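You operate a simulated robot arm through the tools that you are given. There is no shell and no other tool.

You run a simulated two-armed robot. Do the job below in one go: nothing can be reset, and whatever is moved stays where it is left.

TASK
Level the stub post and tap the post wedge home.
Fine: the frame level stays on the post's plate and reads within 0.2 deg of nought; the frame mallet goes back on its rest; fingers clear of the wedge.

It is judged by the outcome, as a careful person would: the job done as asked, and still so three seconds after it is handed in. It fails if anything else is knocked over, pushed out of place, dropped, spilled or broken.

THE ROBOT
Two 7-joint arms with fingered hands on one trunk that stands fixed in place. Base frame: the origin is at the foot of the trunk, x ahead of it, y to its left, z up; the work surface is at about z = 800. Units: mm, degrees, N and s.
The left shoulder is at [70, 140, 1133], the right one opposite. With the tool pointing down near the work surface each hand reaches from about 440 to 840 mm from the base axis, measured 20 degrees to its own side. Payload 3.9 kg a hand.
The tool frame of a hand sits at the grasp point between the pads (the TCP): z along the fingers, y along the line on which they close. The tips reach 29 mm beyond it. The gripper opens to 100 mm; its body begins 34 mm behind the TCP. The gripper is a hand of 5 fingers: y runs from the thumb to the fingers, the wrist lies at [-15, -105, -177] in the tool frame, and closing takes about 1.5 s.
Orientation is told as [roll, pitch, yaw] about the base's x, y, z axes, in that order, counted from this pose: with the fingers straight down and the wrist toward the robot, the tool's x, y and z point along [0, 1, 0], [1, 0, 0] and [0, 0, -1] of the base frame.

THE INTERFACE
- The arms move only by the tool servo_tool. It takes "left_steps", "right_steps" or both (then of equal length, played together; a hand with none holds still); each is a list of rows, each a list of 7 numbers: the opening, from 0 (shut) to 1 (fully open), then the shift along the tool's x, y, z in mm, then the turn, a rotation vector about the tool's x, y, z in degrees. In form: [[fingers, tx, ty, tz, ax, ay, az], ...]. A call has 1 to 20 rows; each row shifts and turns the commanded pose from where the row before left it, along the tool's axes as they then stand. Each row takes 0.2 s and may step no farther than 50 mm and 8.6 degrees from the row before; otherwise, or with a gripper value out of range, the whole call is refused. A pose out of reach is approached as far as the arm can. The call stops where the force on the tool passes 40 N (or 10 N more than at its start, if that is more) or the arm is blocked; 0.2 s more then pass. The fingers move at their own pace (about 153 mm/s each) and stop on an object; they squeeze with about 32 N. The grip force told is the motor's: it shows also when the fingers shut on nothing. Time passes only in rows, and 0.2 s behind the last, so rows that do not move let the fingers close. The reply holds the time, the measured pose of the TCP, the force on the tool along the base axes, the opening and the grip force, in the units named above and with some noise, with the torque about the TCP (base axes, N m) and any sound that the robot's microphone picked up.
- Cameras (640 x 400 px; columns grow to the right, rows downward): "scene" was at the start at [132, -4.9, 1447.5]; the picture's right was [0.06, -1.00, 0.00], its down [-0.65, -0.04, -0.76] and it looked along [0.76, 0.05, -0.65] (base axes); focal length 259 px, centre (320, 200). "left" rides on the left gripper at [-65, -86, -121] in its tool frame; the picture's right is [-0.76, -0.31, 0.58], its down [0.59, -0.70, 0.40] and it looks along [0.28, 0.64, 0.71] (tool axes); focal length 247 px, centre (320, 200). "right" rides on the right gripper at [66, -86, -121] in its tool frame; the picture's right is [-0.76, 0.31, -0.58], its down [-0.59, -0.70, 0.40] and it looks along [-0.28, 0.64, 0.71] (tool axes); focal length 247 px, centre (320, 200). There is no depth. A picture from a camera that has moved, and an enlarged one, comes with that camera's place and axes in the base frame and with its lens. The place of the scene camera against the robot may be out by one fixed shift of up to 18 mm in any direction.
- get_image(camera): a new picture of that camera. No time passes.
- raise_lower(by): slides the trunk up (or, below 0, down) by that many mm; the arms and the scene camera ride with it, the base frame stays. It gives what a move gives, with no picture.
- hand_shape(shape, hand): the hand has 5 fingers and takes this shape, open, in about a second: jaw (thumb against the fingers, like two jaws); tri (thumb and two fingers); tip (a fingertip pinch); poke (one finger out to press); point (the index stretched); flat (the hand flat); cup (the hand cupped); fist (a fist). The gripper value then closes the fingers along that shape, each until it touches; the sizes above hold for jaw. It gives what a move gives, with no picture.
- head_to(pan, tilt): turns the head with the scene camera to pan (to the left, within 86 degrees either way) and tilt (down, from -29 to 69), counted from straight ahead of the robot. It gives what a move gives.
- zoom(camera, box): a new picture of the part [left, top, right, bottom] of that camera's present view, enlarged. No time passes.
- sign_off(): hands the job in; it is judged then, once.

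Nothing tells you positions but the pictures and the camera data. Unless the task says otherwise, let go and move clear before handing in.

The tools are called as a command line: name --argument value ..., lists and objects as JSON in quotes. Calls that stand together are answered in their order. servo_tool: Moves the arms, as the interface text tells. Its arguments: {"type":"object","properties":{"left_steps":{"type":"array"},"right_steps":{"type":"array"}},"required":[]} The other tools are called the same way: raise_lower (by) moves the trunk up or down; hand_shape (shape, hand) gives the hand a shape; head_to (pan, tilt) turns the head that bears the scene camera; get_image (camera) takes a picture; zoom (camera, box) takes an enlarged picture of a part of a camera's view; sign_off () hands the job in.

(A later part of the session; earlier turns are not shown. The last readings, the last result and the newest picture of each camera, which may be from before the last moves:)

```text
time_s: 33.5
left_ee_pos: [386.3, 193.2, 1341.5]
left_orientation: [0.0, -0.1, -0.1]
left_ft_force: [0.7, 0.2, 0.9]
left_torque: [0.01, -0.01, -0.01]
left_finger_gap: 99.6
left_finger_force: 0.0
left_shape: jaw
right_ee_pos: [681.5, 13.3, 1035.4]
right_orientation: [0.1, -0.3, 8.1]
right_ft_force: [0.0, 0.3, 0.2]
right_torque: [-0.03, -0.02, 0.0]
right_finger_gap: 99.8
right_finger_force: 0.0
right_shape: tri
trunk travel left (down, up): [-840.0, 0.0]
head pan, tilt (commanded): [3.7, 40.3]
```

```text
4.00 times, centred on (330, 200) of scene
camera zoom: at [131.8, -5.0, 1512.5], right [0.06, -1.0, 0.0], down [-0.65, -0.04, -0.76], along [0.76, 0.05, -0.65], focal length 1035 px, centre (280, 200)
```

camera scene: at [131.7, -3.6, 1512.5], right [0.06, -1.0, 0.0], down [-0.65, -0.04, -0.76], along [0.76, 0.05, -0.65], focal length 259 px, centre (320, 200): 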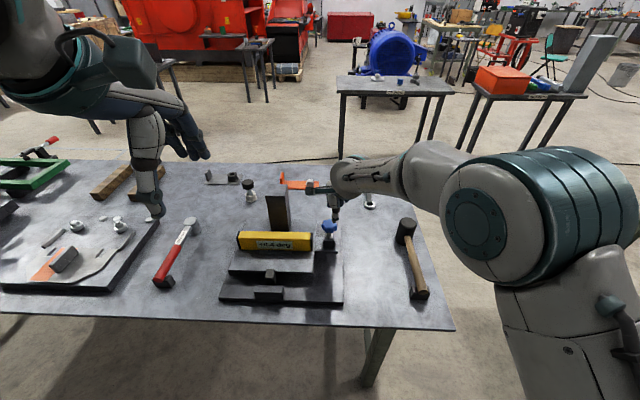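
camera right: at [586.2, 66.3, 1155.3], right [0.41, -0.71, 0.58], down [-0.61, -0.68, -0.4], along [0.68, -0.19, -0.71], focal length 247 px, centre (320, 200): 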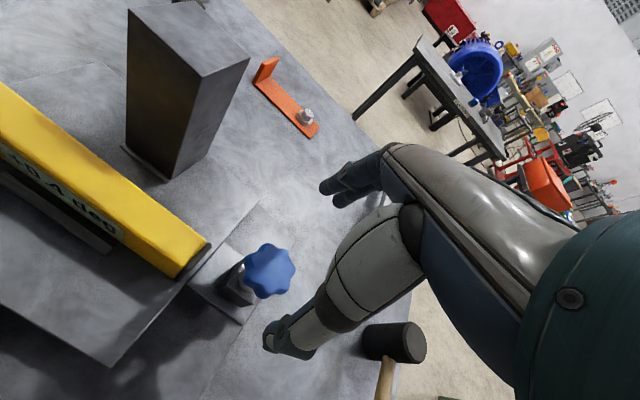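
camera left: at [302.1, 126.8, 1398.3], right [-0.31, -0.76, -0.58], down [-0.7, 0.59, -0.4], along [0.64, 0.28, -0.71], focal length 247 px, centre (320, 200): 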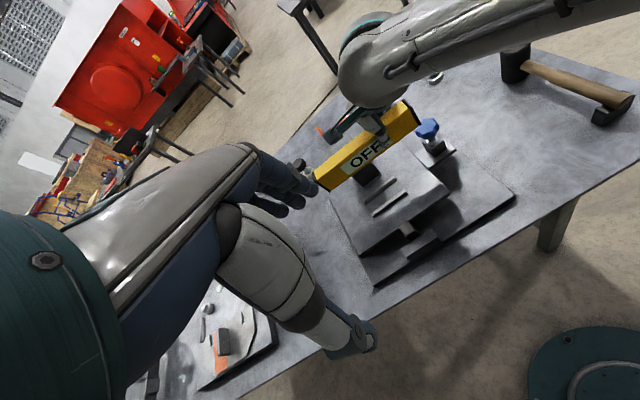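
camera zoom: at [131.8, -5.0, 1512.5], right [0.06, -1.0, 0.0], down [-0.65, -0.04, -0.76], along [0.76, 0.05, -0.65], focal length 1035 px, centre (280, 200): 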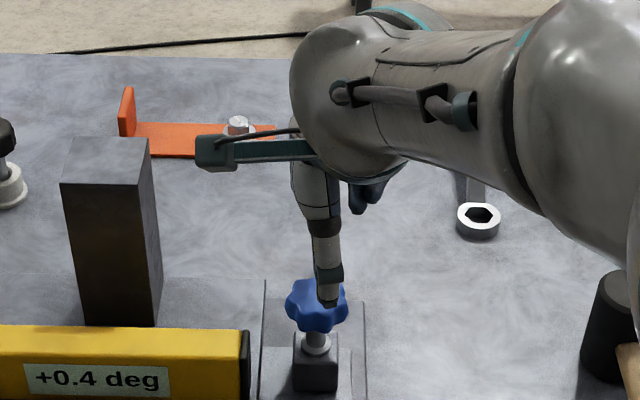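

In "tri" the thumb, index and middle fingers are out and the others curled, and the knob is centred. I'll come down around it, close, and test the direction with a quarter turn.

servo_tool --right_steps '[[0.85, 0, 0, 20, 0, 0, 0], [0.85, 0, 0, 20, 0, 0, 0], [0.85, 0, 0, 20, 0, 0, 0], [0.85, 0, 0, 10, 0, 0, 0], [0.85, 0, 0, 9, 0, 0, 0], [0.85, 0, 0, 0, 0, 0, 0]]'

get_image --camera "right"

zoom --camera "left" --box '[390, 50, 530, 190]'

zoom --camera "scene" --box '[290, 190, 370, 270]'

```text
time_s: 34.9
left_ee_pos: [386.9, 193.0, 1341.2]
left_orientation: [-0.1, -0.1, -0.1]
left_ft_force: [-0.3, 0.2, 0.2]
left_torque: [-0.02, -0.01, 0.05]
left_finger_gap: 99.9
left_finger_force: 0.1
left_shape: jaw
right_ee_pos: [680.6, 13.3, 956.3]
right_orientation: [0.0, -0.3, 8.2]
right_ft_force: [0.3, 0.9, -0.1]
right_torque: [-0.03, 0.03, 0.04]
right_finger_gap: 85.5
right_finger_force: 0.0
right_shape: tri
trunk travel left (down, up): [-840.0, 0.0]
head pan, tilt (commanded): [3.7, 40.3]
```

```text
taken
camera right: at [585.2, 66.6, 1076.8], right [0.41, -0.71, 0.58], down [-0.61, -0.68, -0.4], along [0.68, -0.19, -0.71], focal length 247 px, centre (320, 200)
```

right: 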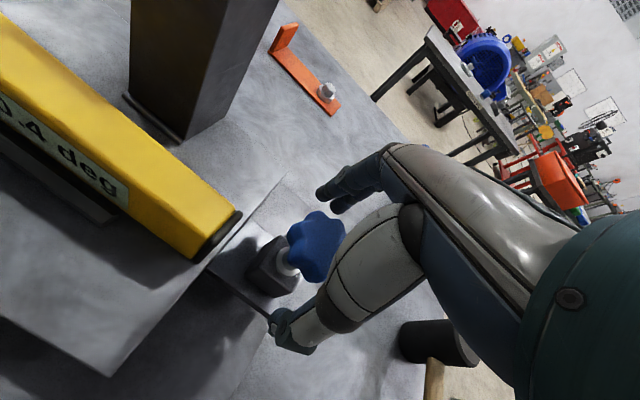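

```text
2.86 times, centred on (460, 120) of left
camera zoom: at [301.5, 127.2, 1463.4], right [-0.31, -0.76, -0.58], down [-0.7, 0.59, -0.4], along [0.64, 0.28, -0.71], focal length 706 px, centre (-80, 429)
```

zoom: 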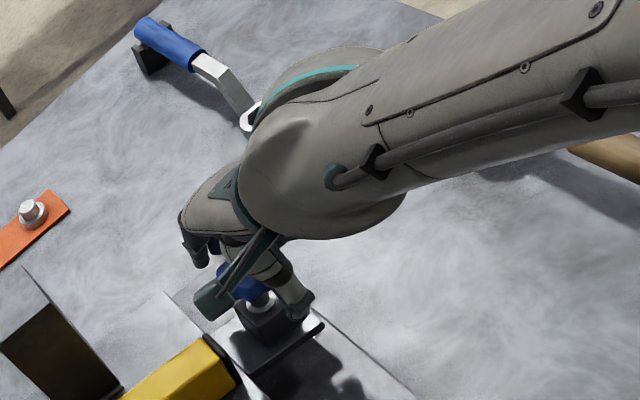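

```text
5.00 times, centred on (330, 230) of scene
camera zoom: at [132.0, -5.0, 1512.5], right [0.06, -1.0, 0.0], down [-0.65, -0.04, -0.76], along [0.76, 0.05, -0.65], focal length 1294 px, centre (270, 50)
```

zoom: 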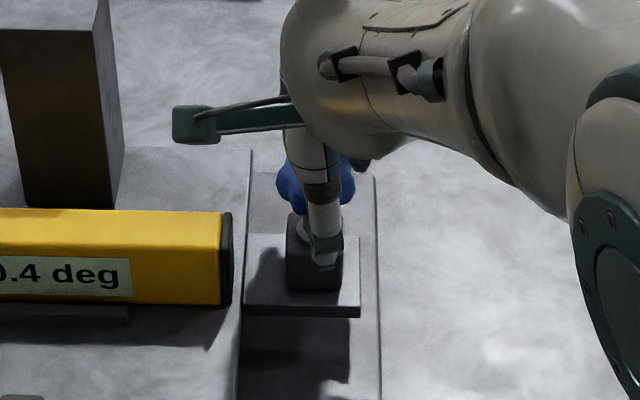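

The knob sits between the pads about 15 mm below the TCP, well centred. Closing on it now.

servo_tool --right_steps '[[0.4, 0, 0, 0, 0, 0, 0], [0.2, 0, 0, 0, 0, 0, 0], [0, 0, 0, 0, 0, 0, 0], [0, 0, 0, 0, 0, 0, 0], [0, 0, 0, 0, 0, 0, 0], [0, 0, 0, 0, 0, 0, 0]]'

get_image --camera "right"

zoom --camera "scene" --box '[210, 200, 370, 300]'

```text
time_s: 36.3
left_ee_pos: [386.3, 193.6, 1342.0]
left_orientation: [0.0, -0.1, 0.0]
left_ft_force: [-1.0, -0.9, -1.2]
left_torque: [0.05, 0.03, 0.0]
left_finger_gap: 99.8
left_finger_force: 0.1
left_shape: jaw
right_ee_pos: [680.4, 12.9, 956.2]
right_orientation: [0.2, -0.3, 8.2]
right_ft_force: [-0.8, 1.4, -1.8]
right_torque: [0.01, 0.01, 0.01]
right_finger_gap: 37.3
right_finger_force: 32.3
right_shape: tri
trunk travel left (down, up): [-840.0, 0.0]
head pan, tilt (commanded): [3.7, 40.3]
```

```text
taken
camera right: at [585.3, 66.8, 1076.8], right [0.41, -0.71, 0.58], down [-0.61, -0.68, -0.4], along [0.68, -0.19, -0.71], focal length 247 px, centre (320, 200)
```

right: 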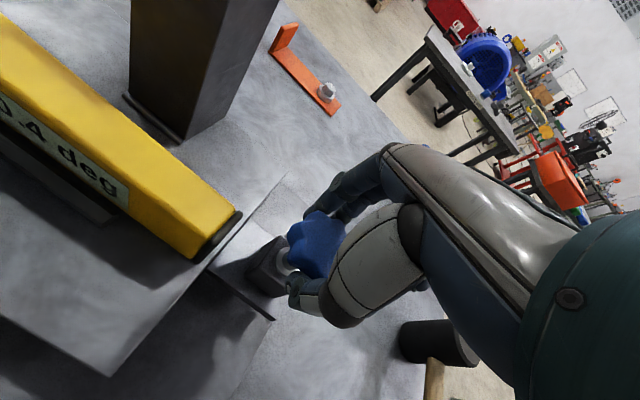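

```text
4.00 times, centred on (290, 250) of scene
camera zoom: at [132.2, -4.6, 1512.4], right [0.06, -1.0, 0.0], down [-0.65, -0.04, -0.76], along [0.76, 0.05, -0.65], focal length 1035 px, centre (440, 0)
```

zoom: 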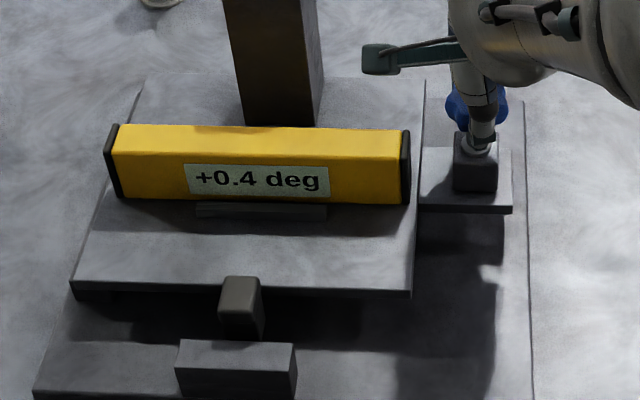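

Gripped. I'll turn it 30° anticlockwise (seen from above) and read the level.

servo_tool --right_steps '[[0, 0, 0, 0, 0, 0, -6], [0, 0, 0, 0, 0, 0, -6], [0, 0, 0, 0, 0, 0, -6], [0, 0, 0, 0, 0, 0, -6], [0, 0, 0, 0, 0, 0, -6], [0, 0, 0, 0, 0, 0, 0]]'

get_image --camera "right"

zoom --camera "scene" --box '[210, 200, 370, 300]'

```text
time_s: 37.7
left_ee_pos: [386.4, 192.9, 1342.3]
left_orientation: [0.1, -0.1, -0.1]
left_ft_force: [-0.3, -0.3, -0.1]
left_torque: [-0.01, -0.01, 0.0]
left_finger_gap: 100.0
left_finger_force: 0.2
left_shape: jaw
right_ee_pos: [681.3, 12.4, 958.3]
right_orientation: [-0.1, -0.4, 38.4]
right_ft_force: [0.4, -2.7, 2.6]
right_torque: [-0.14, 0.12, -0.13]
right_finger_gap: 36.8
right_finger_force: 32.1
right_shape: tri
trunk travel left (down, up): [-840.0, 0.0]
head pan, tilt (commanded): [3.7, 40.3]
```

```text
taken
camera right: at [572.4, 11.7, 1077.4], right [0.71, -0.41, 0.58], down [-0.18, -0.9, -0.4], along [0.68, 0.18, -0.71], focal length 247 px, centre (320, 200)
```

right: 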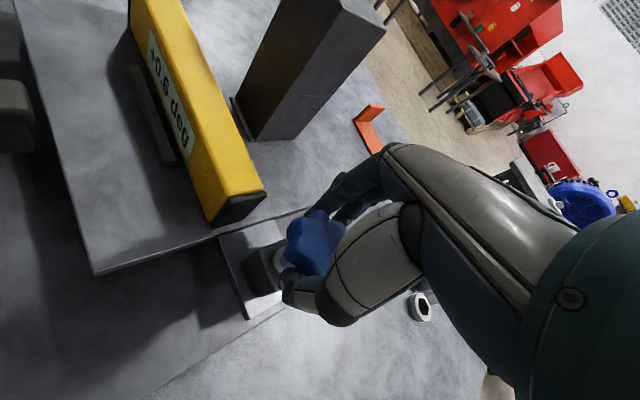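

```text
4.00 times, centred on (290, 250) of scene
camera zoom: at [131.7, -5.4, 1512.5], right [0.06, -1.0, 0.0], down [-0.65, -0.04, -0.76], along [0.76, 0.05, -0.65], focal length 1035 px, centre (440, 0)
```

zoom: 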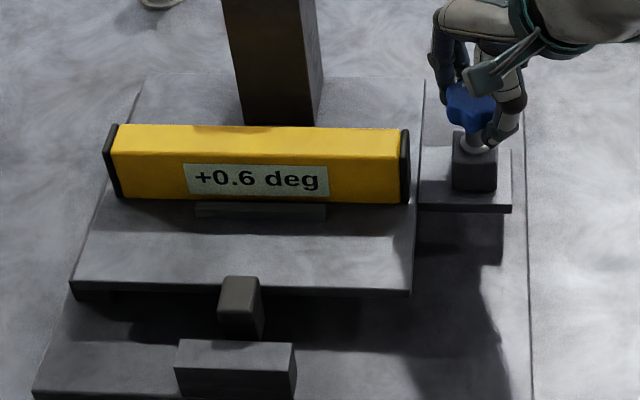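

Anticlockwise raised it to +0.6, so I need clockwise, about 90° in total. I'll release, swing the hand back anticlockwise and regrip for a longer clockwise turn.

servo_tool --right_steps '[[0.7, 0, 0, 0, 0, 0, 0], [0.7, 0, 0, 0, 0, 0, 0], [0.7, 0, 0, -15, 0, 0, 0], [0.7, 0, 0, -17, 0, 0, 0], [0.65, 0, 0, 0, 0, 0, -8.4], [0.65, 0, 0, 0, 0, 0, -8.4], [0.65, 0, 0, 0, 0, 0, -8.4], [0.65, 0, 0, 0, 0, 0, -8.4], [0.65, 0, 0, 0, 0, 0, -8.4], [0.65, 0, 0, 0, 0, 0, 0]]'

get_image --camera "right"

zoom --camera "scene" --box '[210, 180, 370, 300]'

```text
time_s: 39.9
left_ee_pos: [386.0, 192.7, 1340.9]
left_orientation: [0.0, -0.1, -0.1]
left_ft_force: [0.2, -0.5, -0.4]
left_torque: [-0.02, -0.01, 0.02]
left_finger_gap: 99.7
left_finger_force: 0.0
left_shape: jaw
right_ee_pos: [679.7, 13.1, 990.0]
right_orientation: [-0.3, -0.3, 80.3]
right_ft_force: [0.3, -0.3, -0.3]
right_torque: [0.0, 0.02, -0.01]
right_finger_gap: 65.1
right_finger_force: 0.0
right_shape: tri
trunk travel left (down, up): [-840.0, 0.0]
head pan, tilt (commanded): [3.7, 40.3]
```

```text
taken
camera right: at [600.7, -60.3, 1109.5], right [0.79, 0.17, 0.58], down [0.46, -0.79, -0.4], along [0.39, 0.59, -0.71], focal length 247 px, centre (320, 200)
```

right: 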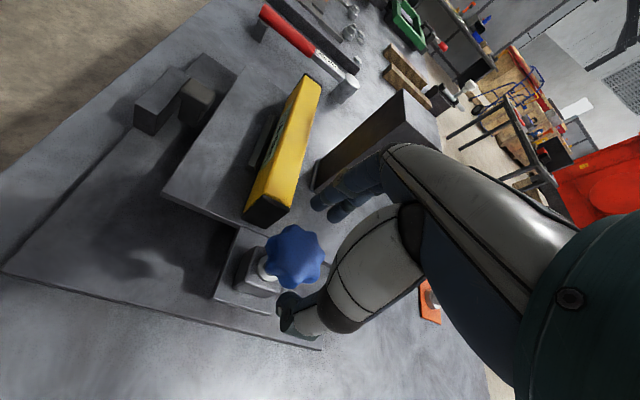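

```text
3.33 times, centred on (290, 240) of scene
camera zoom: at [131.7, -5.2, 1512.5], right [0.06, -1.0, 0.0], down [-0.65, -0.04, -0.76], along [0.76, 0.05, -0.65], focal length 863 px, centre (420, 67)
```

zoom: 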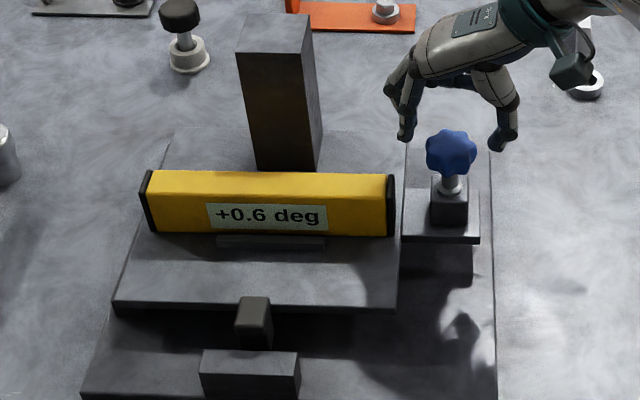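

Still +0.6 with the hand off. I'll come down, regrip, and turn clockwise about 60° first.

servo_tool --right_steps '[[0.65, 0, 0, 12, 0, 0, 0], [0.65, 0, 0, 12, 0, 0, 0], [0.65, 0, 0, 9, 0, 0, 0], [0.3, 0, 0, 0, 0, 0, 0], [0, 0, 0, 0, 0, 0, 0], [0, 0, 0, 0, 0, 0, 0], [0, 0, 0, 0, 0, 0, 0], [0, 0, 0, 0, 0, 0, 6], [0, 0, 0, 0, 0, 0, 6], [0, 0, 0, 0, 0, 0, 6], [0, 0, 0, 0, 0, 0, 6], [0, 0, 0, 0, 0, 0, 6], [0, 0, 0, 0, 0, 0, 6], [0, 0, 0, 0, 0, 0, 6], [0, 0, 0, 0, 0, 0, 6], [0, 0, 0, 0, 0, 0, 6], [0, 0, 0, 0, 0, 0, 6], [0, 0, 0, 0, 0, 0, 0]]'

get_image --camera "right"

zoom --camera "scene" --box '[210, 180, 370, 300]'

```text
time_s: 43.7
left_ee_pos: [388.8, 192.3, 1342.2]
left_orientation: [0.0, 0.0, 0.0]
left_ft_force: [0.1, -0.2, 0.5]
left_torque: [0.0, 0.0, 0.0]
left_finger_gap: 100.0
left_finger_force: 0.1
left_shape: jaw
right_ee_pos: [681.2, 11.9, 955.3]
right_orientation: [0.2, 0.0, 20.3]
right_ft_force: [-5.5, -5.3, -18.0]
right_torque: [-0.05, 0.06, 0.11]
right_finger_gap: 33.9
right_finger_force: 31.7
right_shape: tri
trunk travel left (down, up): [-840.0, 0.0]
head pan, tilt (commanded): [3.7, 40.3]
```

```text
taken
camera right: at [578.2, 45.0, 1074.9], right [0.55, -0.61, 0.58], down [-0.46, -0.79, -0.4], along [0.7, -0.04, -0.71], focal length 247 px, centre (320, 200)
```

right: 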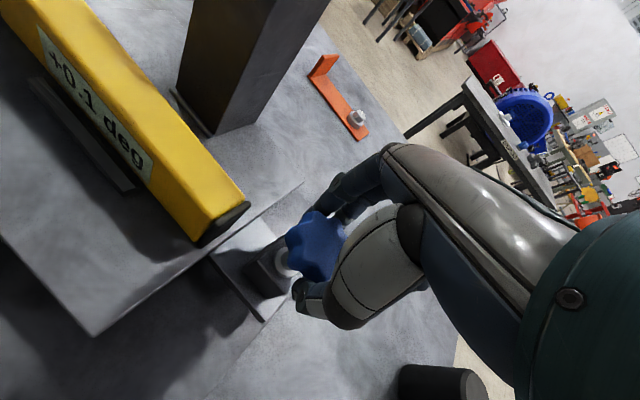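

```text
3.33 times, centred on (290, 240) of scene
camera zoom: at [134.3, -6.5, 1512.2], right [0.06, -1.0, 0.0], down [-0.65, -0.04, -0.76], along [0.76, 0.05, -0.65], focal length 863 px, centre (420, 67)
```

zoom: 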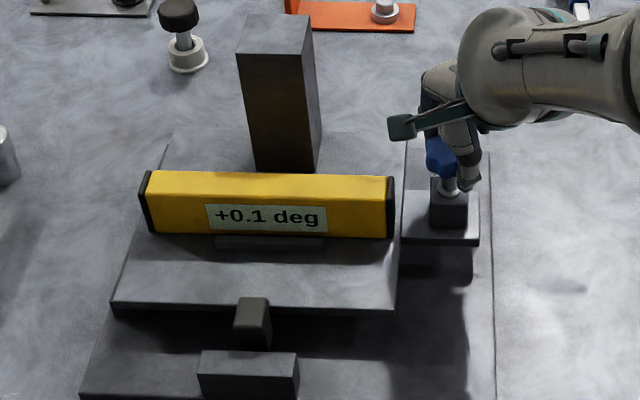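

It reads +0.1, but the hand is pulling on the knob with about 18 N vertically. I'll let go and read it unloaded.

servo_tool --right_steps '[[0.5, 0, 0, 0, 0, 0, 0], [0.65, 0, 0, 0, 0, 0, 0], [0.65, 0, 0, 0, 0, 0, 0], [0.65, 0, 0, 0, 0, 0, 0], [0.65, 0, 0, 0, 0, 0, 0]]'

zoom --camera "scene" --box '[210, 180, 370, 300]'

get_image --camera "right"

```text
time_s: 44.9
left_ee_pos: [386.8, 193.7, 1341.8]
left_orientation: [0.0, -0.1, -0.1]
left_ft_force: [0.0, 0.2, -0.6]
left_torque: [0.02, 0.01, 0.02]
left_finger_gap: 99.7
left_finger_force: 0.1
left_shape: jaw
right_ee_pos: [681.5, 13.7, 956.8]
right_orientation: [0.0, -0.3, 20.1]
right_ft_force: [0.2, 0.0, -0.1]
right_torque: [0.02, 0.01, -0.02]
right_finger_gap: 64.9
right_finger_force: 0.1
right_shape: tri
trunk travel left (down, up): [-840.0, 0.0]
head pan, tilt (commanded): [3.7, 40.3]
```

```text
3.33 times, centred on (290, 240) of scene
camera zoom: at [131.9, -4.7, 1512.5], right [0.06, -1.0, 0.0], down [-0.65, -0.04, -0.76], along [0.76, 0.05, -0.65], focal length 863 px, centre (420, 67)
```

zoom: 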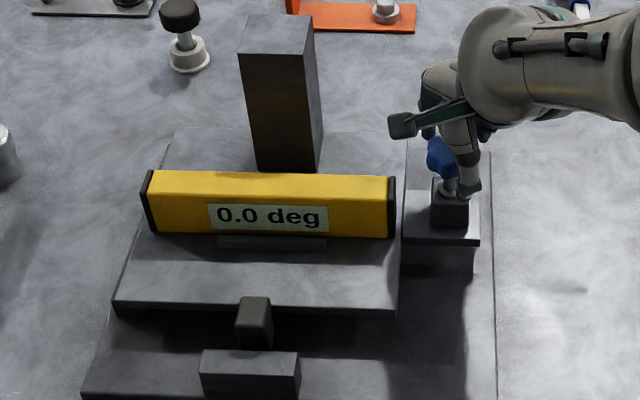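

```text
taken
camera right: at [577.3, 45.9, 1077.0], right [0.55, -0.61, 0.58], down [-0.45, -0.79, -0.4], along [0.7, -0.04, -0.71], focal length 247 px, centre (320, 200)
```

right: 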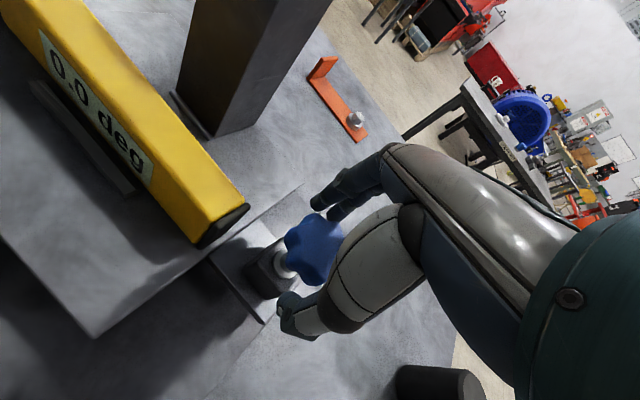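

Unloaded it reads exactly 0.0 deg. I'll lift off the knob, return the hand to "jaw", and with it empty test whether the right arm can reach the pose needed to hold the mallet over the wedge.

servo_tool --right_steps '[[0.8, 0, 0, -10, 0, 0, 0], [0.8, 0, 0, -20, 0, 0, 0], [0.8, 0, 0, -30, 0, 0, 0], [0.8, 0, 0, -35, 0, 0, 0], [0.8, 0, 0, 0, 0, 0, 0]]'

hand_shape --hand "right" --shape "jaw"

servo_tool --right_steps '[[0.8, 10, -20, 0, 0, 7, 2], [0.8, 10, -20, 0, 0, 7, 2], [0.8, 10, -20, 5, 0, 7, 2], [0.8, 10, -20, 10, 0, 7, 2], [0.8, 10, -20, 10, 0, 7, 2], [0.8, 0, 0, 0, 0, 0, 0]]'

get_image --camera "scene"

get_image --camera "right"

```text
time_s: 46.1
left_ee_pos: [387.3, 193.9, 1342.0]
left_orientation: [0.1, 0.0, -0.1]
left_ft_force: [-0.5, 0.5, -0.4]
left_torque: [0.01, 0.01, -0.01]
left_finger_gap: 99.6
left_finger_force: 0.0
left_shape: jaw
right_ee_pos: [682.5, 12.6, 1051.1]
right_orientation: [0.1, -0.3, 20.2]
right_ft_force: [0.0, -0.2, -0.1]
right_torque: [0.0, 0.0, 0.02]
right_finger_gap: 79.8
right_finger_force: 0.1
right_shape: tri
trunk travel left (down, up): [-840.0, 0.0]
head pan, tilt (commanded): [3.7, 40.3]
```

```text
time_s: 47.0
left_ee_pos: [385.1, 193.9, 1341.8]
left_orientation: [0.0, -0.1, -0.1]
left_ft_force: [0.0, 0.1, 0.0]
left_torque: [-0.01, -0.01, -0.01]
left_finger_gap: 99.9
left_finger_force: 0.0
left_shape: jaw
right_ee_pos: [682.8, 12.0, 1052.5]
right_orientation: [0.0, -0.2, 20.2]
right_ft_force: [0.0, -0.2, -0.2]
right_torque: [0.04, 0.0, 0.0]
right_finger_gap: 99.8
right_finger_force: 0.1
right_shape: jaw
trunk travel left (down, up): [-840.0, 0.0]
head pan, tilt (commanded): [3.7, 40.3]
```

```text
time_s: 48.4
left_ee_pos: [387.5, 193.8, 1341.9]
left_orientation: [-0.1, -0.1, 0.0]
left_ft_force: [0.1, -0.1, 1.0]
left_torque: [0.01, -0.02, -0.02]
left_finger_gap: 99.7
left_finger_force: 0.1
left_shape: jaw
right_ee_pos: [568.5, 42.7, 1041.6]
right_orientation: [35.0, 2.7, 10.9]
right_ft_force: [-0.3, -0.1, 0.6]
right_torque: [-0.01, -0.02, 0.0]
right_finger_gap: 80.3
right_finger_force: 0.1
right_shape: jaw
trunk travel left (down, up): [-840.0, 0.0]
head pan, tilt (commanded): [3.7, 40.3]
```

```text
taken
camera scene: at [132.2, -4.3, 1512.5], right [0.06, -1.0, 0.0], down [-0.65, -0.04, -0.76], along [0.76, 0.05, -0.65], focal length 259 px, centre (320, 200)
```

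scene: 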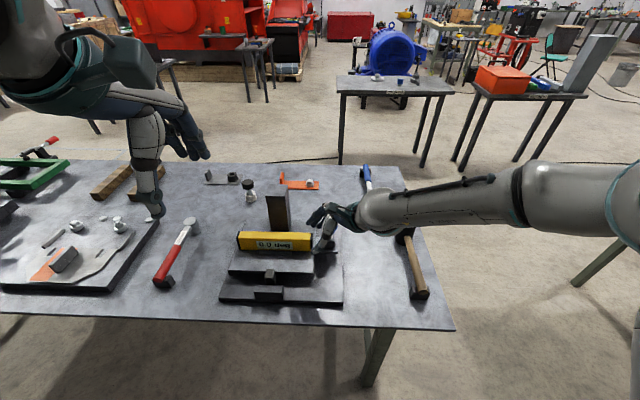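

```text
taken
camera right: at [493.4, 12.7, 1181.6], right [0.48, -0.88, 0.02], down [-0.67, -0.39, -0.63], along [0.56, 0.29, -0.78], focal length 247 px, centre (320, 200)
```

right: 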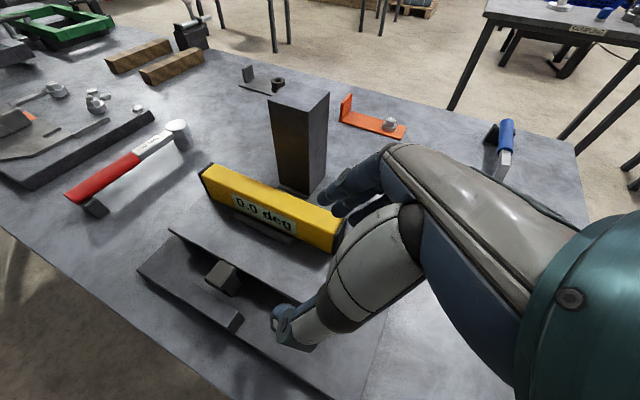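

The tilted pose works with the elbow well out of the way. Testing it lower and further left, at the actual striking position.

servo_tool --right_steps '[[0.8, -3.2, 1.4, 22, 0, 0, 0], [0.8, -3.2, 1.4, 22, 0, 0, 0], [0.8, -3.2, 1.4, 22, 0, 0, 0], [0.8, -3.2, 1.4, 22, 0, 0, 0], [0.8, 0, 0, 0, 0, 0, 0]]'

get_image --camera "scene"

get_image --camera "right"

```text
time_s: 49.6
left_ee_pos: [386.2, 193.2, 1341.8]
left_orientation: [0.0, -0.1, -0.1]
left_ft_force: [-0.1, 0.5, -0.3]
left_torque: [0.02, 0.01, -0.03]
left_finger_gap: 99.7
left_finger_force: 0.0
left_shape: jaw
right_ee_pos: [563.2, 80.8, 963.5]
right_orientation: [34.8, 2.6, 10.8]
right_ft_force: [0.1, -0.3, -0.2]
right_torque: [0.01, -0.01, -0.02]
right_finger_gap: 80.2
right_finger_force: 0.0
right_shape: jaw
trunk travel left (down, up): [-840.0, 0.0]
head pan, tilt (commanded): [3.7, 40.3]
```

```text
taken
camera scene: at [131.7, -5.1, 1512.5], right [0.06, -1.0, 0.0], down [-0.65, -0.04, -0.76], along [0.76, 0.05, -0.65], focal length 259 px, centre (320, 200)
```

scene: 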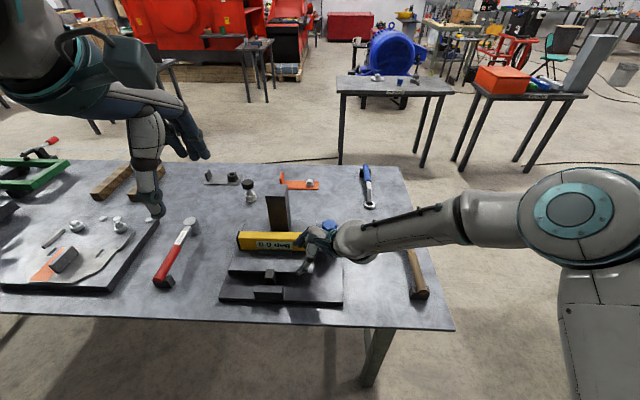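

```text
taken
camera right: at [487.4, 50.9, 1102.6], right [0.48, -0.88, 0.03], down [-0.67, -0.39, -0.63], along [0.56, 0.29, -0.78], focal length 247 px, centre (320, 200)
```

right: 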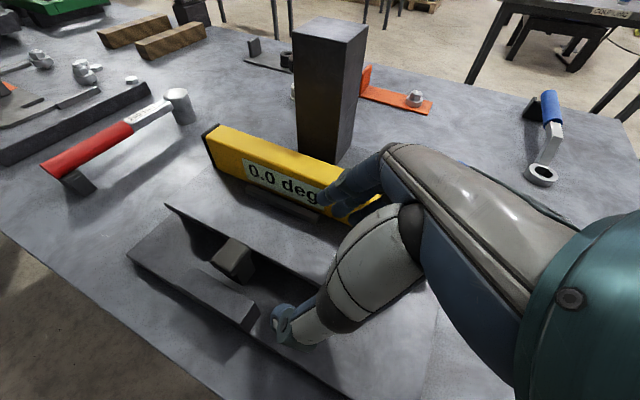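

The striking pose is reachable. This is also a good view of the wedge, so I'll zoom in on it.

zoom --camera "right" --box '[120, 190, 340, 340]'

zoom --camera "right" --box '[190, 220, 280, 310]'

zoom --camera "scene" --box '[235, 240, 305, 310]'

zoom --camera "left" --box '[350, 170, 470, 290]'

```text
2.67 times, centred on (230, 265) of right
camera zoom: at [487.4, 50.9, 1102.6], right [0.48, -0.88, 0.03], down [-0.67, -0.39, -0.63], along [0.56, 0.29, -0.78], focal length 659 px, centre (560, 27)
```

zoom: 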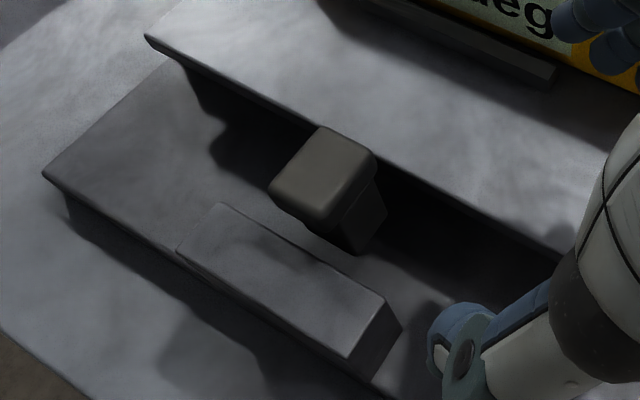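

```text
4.44 times, centred on (235, 265) of right
camera zoom: at [487.4, 50.9, 1102.6], right [0.48, -0.88, 0.03], down [-0.67, -0.39, -0.63], along [0.56, 0.29, -0.78], focal length 1098 px, centre (698, -89)
```

zoom: 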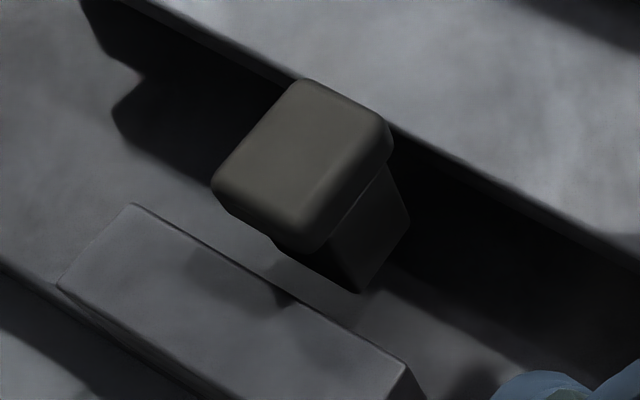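

```text
5.71 times, centred on (270, 275) of scene
camera zoom: at [131.7, -5.1, 1512.5], right [0.06, -1.0, 0.0], down [-0.65, -0.04, -0.76], along [0.76, 0.05, -0.65], focal length 1479 px, centre (606, -229)
```

zoom: 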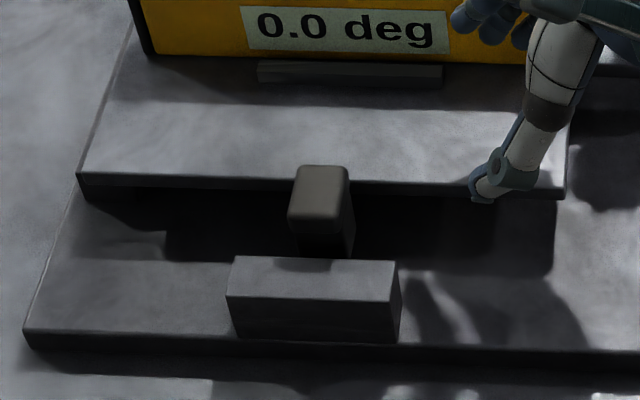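

```text
3.33 times, centred on (410, 230) of left
camera zoom: at [301.2, 127.1, 1463.5], right [-0.31, -0.76, -0.58], down [-0.7, 0.59, -0.4], along [0.64, 0.28, -0.71], focal length 823 px, centre (20, 100)
```

zoom: 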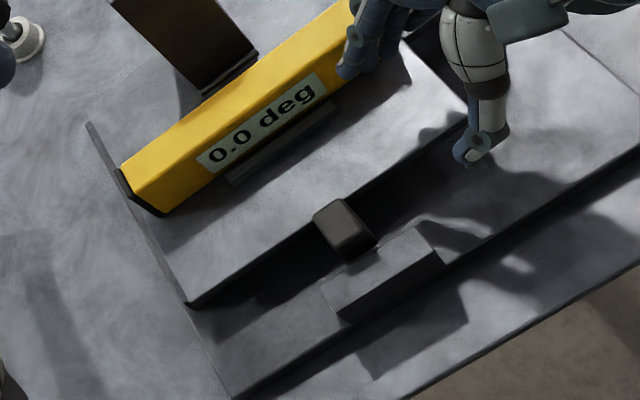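

The cap top is at about (543, 171, 885). To get the mallet head over it in this pose, I have to grip the handle at a yaw of about -81° with the same lean. I'll check that the arm can take that orientation beside the mallet before lowering.

servo_tool --right_steps '[[0.8, -1, -5, -33, 0, 0, 0], [0.8, -1, -5, -33, 0, 0, 0], [0.8, -1, -5, -33, 0, 0, 0], [0.8, -34, 4.3, -24, 0, 0, 0], [0.8, -34, 4.3, -24, 0, 0, 0], [0.8, -34, 4.3, -24, 0, 0, 0], [0.8, -34, 4.3, -24, 0, 0, 0], [0.8, -34, 4.3, -24, 0, 0, 0], [0.8, 0, 0, 0, 0, 0, 0]]'

servo_tool --right_steps '[[0.8, 0, 0, 0, -4.85, 0.39, 6.97], [0.8, 0, 0, 0, -4.85, 0.39, 6.97], [0.8, 0, 0, 0, -4.85, 0.39, 6.97], [0.8, 0, 0, 0, -4.85, 0.39, 6.97], [0.8, 0, 0, 0, -4.85, 0.39, 6.97], [0.8, 0, 0, 0, -4.85, 0.39, 6.97], [0.8, 0, 0, 0, 0, 0, 0]]'

get_image --camera "scene"

get_image --camera "right"

```text
time_s: 51.6
left_ee_pos: [386.8, 194.5, 1342.1]
left_orientation: [-0.1, 0.0, -0.1]
left_ft_force: [-1.0, 0.0, -0.5]
left_torque: [-0.02, -0.05, 0.05]
left_finger_gap: 99.9
left_finger_force: 0.0
left_shape: jaw
right_ee_pos: [622.2, -179.6, 1043.9]
right_orientation: [34.9, 2.7, 11.0]
right_ft_force: [-0.2, 0.3, -0.3]
right_torque: [0.01, -0.01, 0.02]
right_finger_gap: 80.3
right_finger_force: 0.1
right_shape: jaw
trunk travel left (down, up): [-840.0, 0.0]
head pan, tilt (commanded): [3.7, 40.3]
```

```text
time_s: 53.2
left_ee_pos: [388.1, 192.0, 1341.6]
left_orientation: [-0.1, 0.0, -0.1]
left_ft_force: [0.9, -0.6, 1.1]
left_torque: [0.04, 0.02, 0.03]
left_finger_gap: 99.6
left_finger_force: 0.0
left_shape: jaw
right_ee_pos: [622.8, -181.4, 1041.1]
right_orientation: [34.9, 2.7, -40.3]
right_ft_force: [-0.8, 0.1, 0.1]
right_torque: [0.04, 0.02, 0.03]
right_finger_gap: 80.1
right_finger_force: 0.1
right_shape: jaw
trunk travel left (down, up): [-840.0, 0.0]
head pan, tilt (commanded): [3.7, 40.3]
```

```text
taken
camera scene: at [132.0, -6.0, 1512.5], right [0.06, -1.0, 0.0], down [-0.65, -0.04, -0.76], along [0.76, 0.05, -0.65], focal length 259 px, centre (320, 200)
```

scene: 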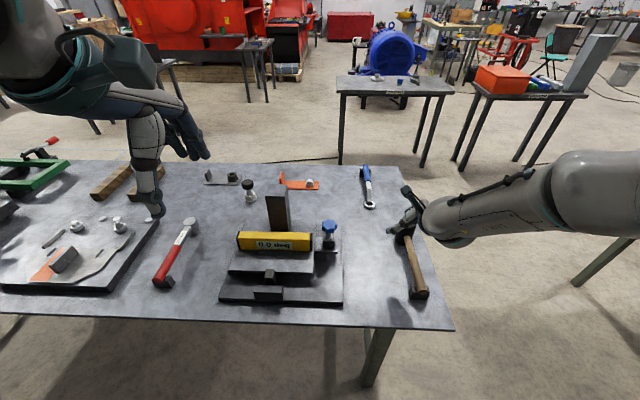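

```text
taken
camera right: at [552.4, -142.0, 1182.0], right [-0.38, -0.92, 0.03], down [-0.72, 0.28, -0.63], along [0.58, -0.26, -0.78], focal length 247 px, centre (320, 200)
```

right: 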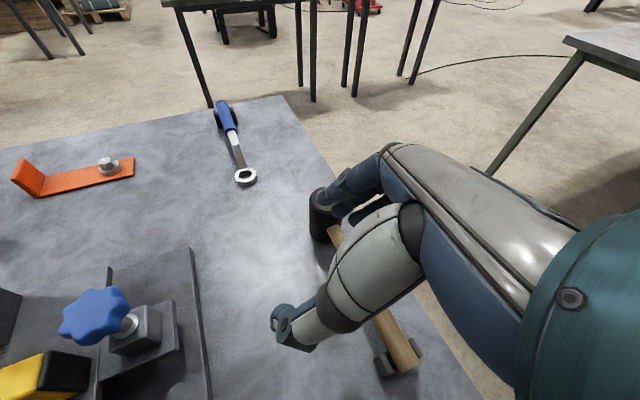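

A yaw of -40° is fine. Continuing the rotation to about -81°.

servo_tool --right_steps '[[0.8, 0, 0, 0, -4.7, 0.38, 6.7], [0.8, 0, 0, 0, -4.7, 0.38, 6.7], [0.8, 0, 0, 0, -4.7, 0.38, 6.7], [0.8, 0, 0, 0, -4.7, 0.38, 6.7], [0.8, 0, 0, 0, -4.7, 0.38, 6.7], [0.8, 0, 0, 0, 0, 0, 0]]'

get_image --camera "scene"

get_image --camera "right"

zoom --camera "left" --box '[470, 20, 640, 160]'

```text
time_s: 54.6
left_ee_pos: [386.0, 192.4, 1340.7]
left_orientation: [0.0, -0.1, -0.2]
left_ft_force: [-0.3, 0.2, 0.2]
left_torque: [0.0, 0.01, 0.0]
left_finger_gap: 99.9
left_finger_force: 0.0
left_shape: jaw
right_ee_pos: [623.5, -180.7, 1041.0]
right_orientation: [34.8, 2.7, -81.1]
right_ft_force: [0.5, -0.4, 0.2]
right_torque: [-0.02, 0.0, 0.02]
right_finger_gap: 80.0
right_finger_force: 0.0
right_shape: jaw
trunk travel left (down, up): [-840.0, 0.0]
head pan, tilt (commanded): [3.7, 40.3]
```

```text
taken
camera scene: at [132.0, -5.5, 1512.5], right [0.06, -1.0, 0.0], down [-0.65, -0.04, -0.76], along [0.76, 0.05, -0.65], focal length 259 px, centre (320, 200)
```

scene: 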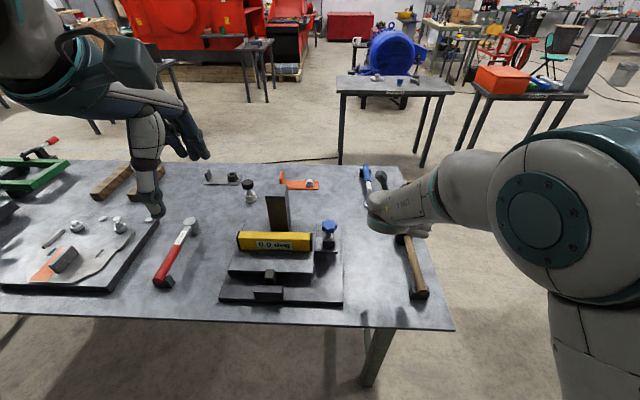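

```text
taken
camera right: at [595.7, -103.8, 1181.4], right [-0.89, -0.45, 0.03], down [-0.37, 0.68, -0.63], along [0.27, -0.57, -0.78], focal length 247 px, centre (320, 200)
```

right: 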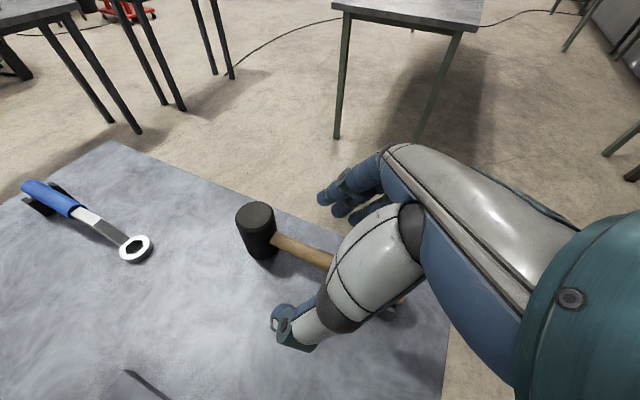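

```text
2.86 times, centred on (555, 90) of left
camera zoom: at [301.5, 126.7, 1463.4], right [-0.31, -0.76, -0.58], down [-0.7, 0.59, -0.4], along [0.64, 0.28, -0.71], focal length 706 px, centre (-351, 514)
```

zoom: 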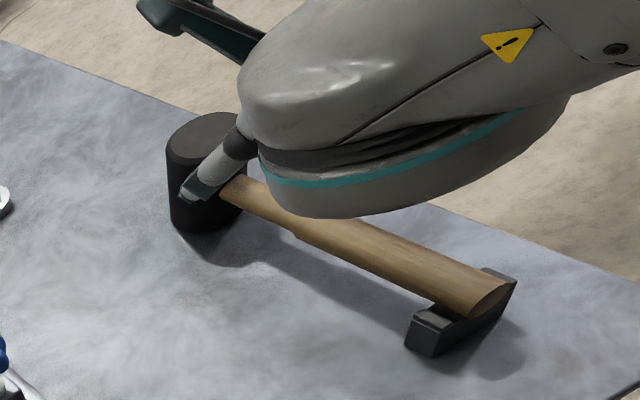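

Orientation reached. The mallet head is at about (753, -240) with its top near 908, and the handle runs back to about (544, -265). I'll move above the handle roughly 88 mm behind the head's centre.

servo_tool --right_steps '[[0.72, -8.9, 20.2, 22, -1.14, 0.09, 1.64], [0.72, -8.9, 20.2, 22, 0, 0, 0], [0.72, -8.9, 20.2, 22, 0, 0, 0], [0.72, -8.9, 20.2, 22, 0, 0, 0], [0.72, 0, 0, 0, 0, 0, 0]]'

get_image --camera "scene"

get_image --camera "right"

zoom --camera "left" --box '[470, 20, 640, 160]'

```text
time_s: 55.8
left_ee_pos: [385.9, 193.7, 1342.6]
left_orientation: [-0.2, -0.1, 0.0]
left_ft_force: [-0.9, 0.0, 0.1]
left_torque: [-0.04, 0.02, 0.03]
left_finger_gap: 99.9
left_finger_force: 0.1
left_shape: jaw
right_ee_pos: [652.8, -256.6, 944.6]
right_orientation: [34.9, 2.5, -83.1]
right_ft_force: [0.0, 0.8, 0.5]
right_torque: [-0.01, -0.03, -0.03]
right_finger_gap: 72.3
right_finger_force: 0.0
right_shape: jaw
trunk travel left (down, up): [-840.0, 0.0]
head pan, tilt (commanded): [3.7, 40.3]
```

```text
taken
camera scene: at [131.3, -4.0, 1512.6], right [0.06, -1.0, 0.0], down [-0.64, -0.04, -0.76], along [0.76, 0.05, -0.65], focal length 259 px, centre (320, 200)
```

scene: 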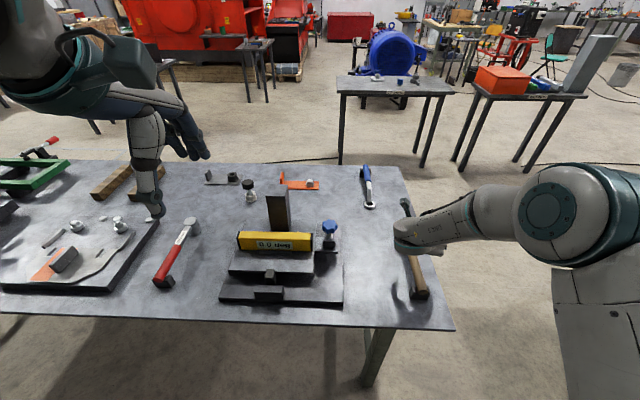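

```text
taken
camera right: at [627.5, -177.6, 1084.4], right [-0.91, -0.42, 0.03], down [-0.34, 0.7, -0.63], along [0.25, -0.58, -0.77], focal length 247 px, centre (320, 200)
```

right: 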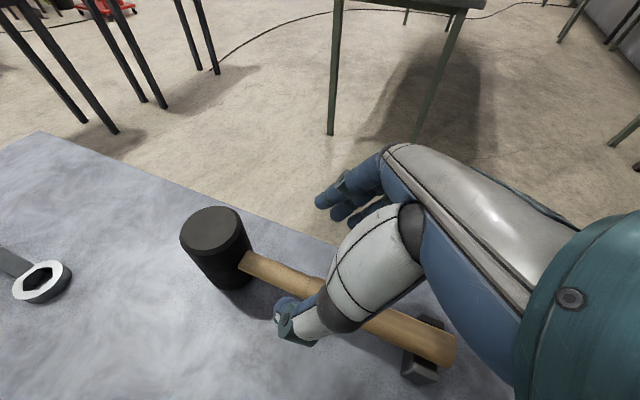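

```text
2.86 times, centred on (555, 90) of left
camera zoom: at [300.8, 128.1, 1463.4], right [-0.31, -0.76, -0.58], down [-0.7, 0.59, -0.4], along [0.64, 0.28, -0.71], focal length 706 px, centre (-351, 514)
```

zoom: 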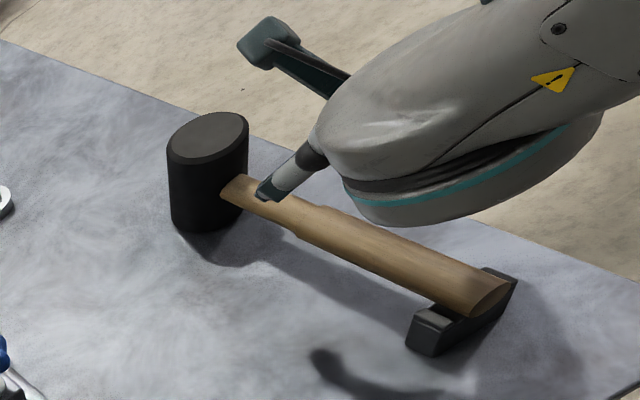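

I'm hovering over the handle. I'll zoom the wrist view to refine the handle's position and height.

zoom --camera "right" --box '[160, 180, 480, 400]'

zoom --camera "scene" --box '[370, 190, 450, 310]'

zoom --camera "left" --box '[500, 40, 620, 150]'

```text
1.82 times, centred on (320, 290) of right
camera zoom: at [627.5, -177.6, 1084.4], right [-0.91, -0.42, 0.03], down [-0.34, 0.7, -0.63], along [0.25, -0.58, -0.77], focal length 449 px, centre (320, 36)
```

zoom: 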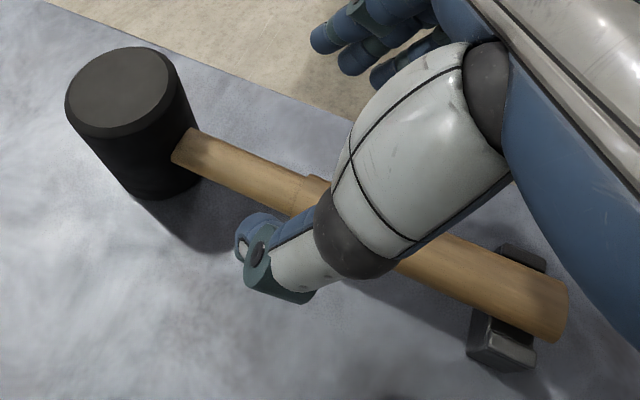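

```text
3.33 times, centred on (410, 250) of scene
camera zoom: at [131.3, -4.0, 1512.6], right [0.06, -1.0, 0.0], down [-0.64, -0.04, -0.76], along [0.76, 0.05, -0.65], focal length 863 px, centre (20, 33)
```

zoom: 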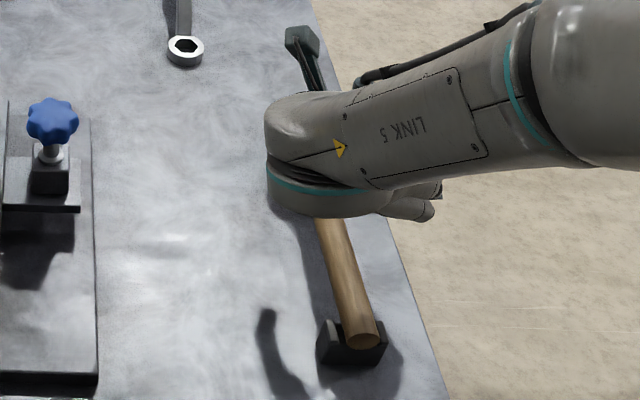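

```text
3.64 times, centred on (560, 95) of left
camera zoom: at [300.8, 128.1, 1463.4], right [-0.31, -0.76, -0.58], down [-0.7, 0.59, -0.4], along [0.64, 0.28, -0.71], focal length 898 px, centre (-553, 582)
```

zoom: 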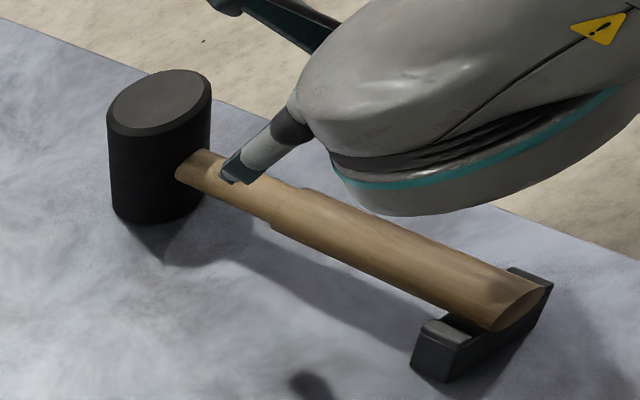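

The corrected fit gives the mallet head centre at about (772, -252), 80 mm tall and 52 mm across. The handle is horizontal at z≈839 and runs to (538, -261), nearly along x. I'll line up at x≈690 and yaw -88° and come partway down.

servo_tool --right_steps '[[0.72, 3.7, 2.1, 27, -2.86, 0.22, 4.1], [0.72, 3.7, 2.1, 27, 0, 0, 0], [0.72, 0, 0, 0, 0, 0, 0]]'

zoom --camera "right" --box '[160, 180, 480, 400]'

zoom --camera "left" --box '[480, 20, 620, 150]'

```text
time_s: 56.6
left_ee_pos: [386.3, 193.5, 1342.4]
left_orientation: [-0.1, -0.1, -0.2]
left_ft_force: [0.0, 1.2, -0.2]
left_torque: [0.0, 0.01, 0.02]
left_finger_gap: 99.6
left_finger_force: 0.1
left_shape: jaw
right_ee_pos: [689.9, -253.2, 903.9]
right_orientation: [34.8, 2.6, -88.1]
right_ft_force: [-0.2, 0.6, 0.0]
right_torque: [0.0, -0.02, 0.03]
right_finger_gap: 72.3
right_finger_force: 0.1
right_shape: jaw
trunk travel left (down, up): [-840.0, 0.0]
head pan, tilt (commanded): [3.7, 40.3]
```

```text
1.82 times, centred on (320, 290) of right
camera zoom: at [672.1, -173.9, 1044.0], right [-0.94, -0.34, 0.03], down [-0.28, 0.72, -0.63], along [0.2, -0.6, -0.77], focal length 449 px, centre (320, 36)
```

zoom: 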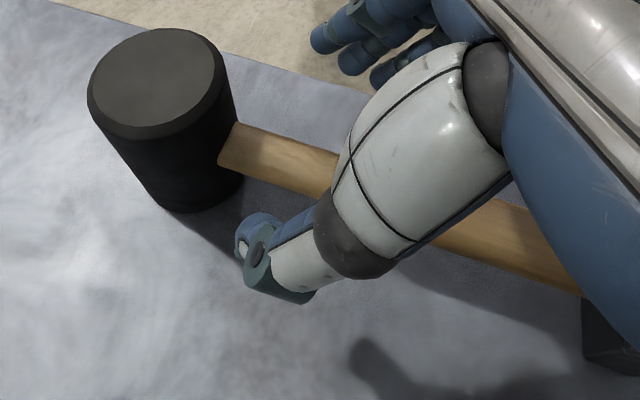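

```text
3.08 times, centred on (550, 85) of left
camera zoom: at [300.4, 127.4, 1463.6], right [-0.31, -0.76, -0.58], down [-0.7, 0.59, -0.4], along [0.64, 0.28, -0.71], focal length 760 px, centre (-388, 554)
```

zoom: 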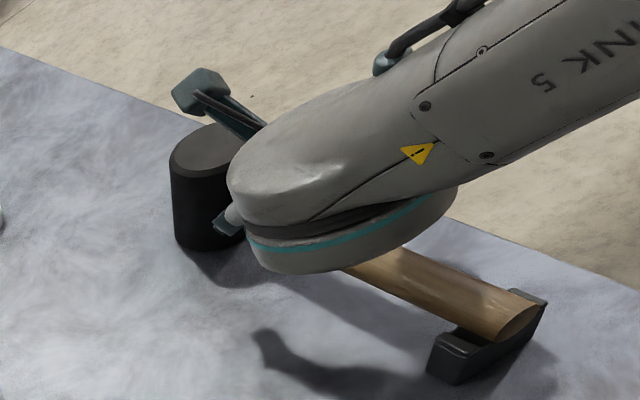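

Aligned to within about 2 mm. Going down the last 52 mm vertically to straddle the handle.

servo_tool --right_steps '[[0.72, -7.4, 0.6, 10.7, 0, 0, 0], [0.72, -7.4, 0.6, 10.7, 0, 0, 0], [0.72, -7.4, 0.6, 10.7, 0, 0, 0], [0.72, -7.4, 0.6, 10.7, 0, 0, 0], [0.72, 0, 0, 0, 0, 0, 0]]'

get_image --camera "right"

zoom --camera "left" --box '[480, 20, 620, 150]'

```text
time_s: 57.8
left_ee_pos: [387.3, 194.3, 1342.8]
left_orientation: [0.0, -0.1, -0.1]
left_ft_force: [0.0, 0.0, 0.4]
left_torque: [-0.01, 0.0, 0.01]
left_finger_gap: 99.9
left_finger_force: 0.1
left_shape: jaw
right_ee_pos: [689.5, -253.2, 853.7]
right_orientation: [35.0, 2.7, -88.1]
right_ft_force: [-0.8, 0.2, 0.1]
right_torque: [0.01, -0.01, 0.01]
right_finger_gap: 72.3
right_finger_force: 0.2
right_shape: jaw
trunk travel left (down, up): [-840.0, 0.0]
head pan, tilt (commanded): [3.7, 40.3]
```

```text
taken
camera right: at [672.2, -173.3, 992.9], right [-0.94, -0.34, 0.03], down [-0.28, 0.72, -0.63], along [0.2, -0.6, -0.78], focal length 247 px, centre (320, 200)
```

right: 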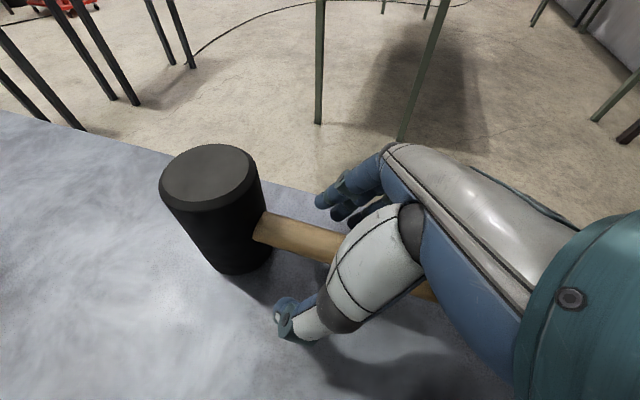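

```text
3.08 times, centred on (550, 85) of left
camera zoom: at [301.3, 127.4, 1463.4], right [-0.31, -0.76, -0.58], down [-0.7, 0.59, -0.4], along [0.64, 0.28, -0.71], focal length 760 px, centre (-388, 554)
```

zoom: 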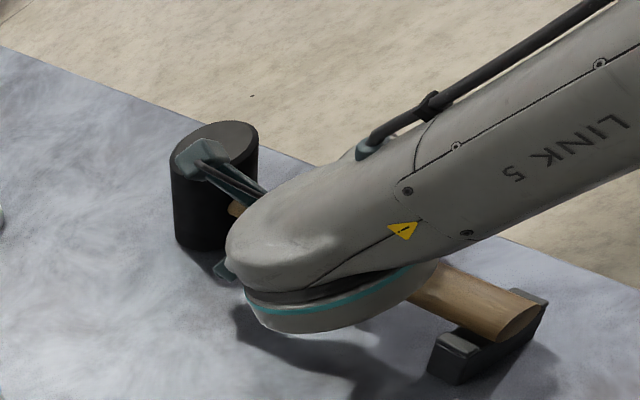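

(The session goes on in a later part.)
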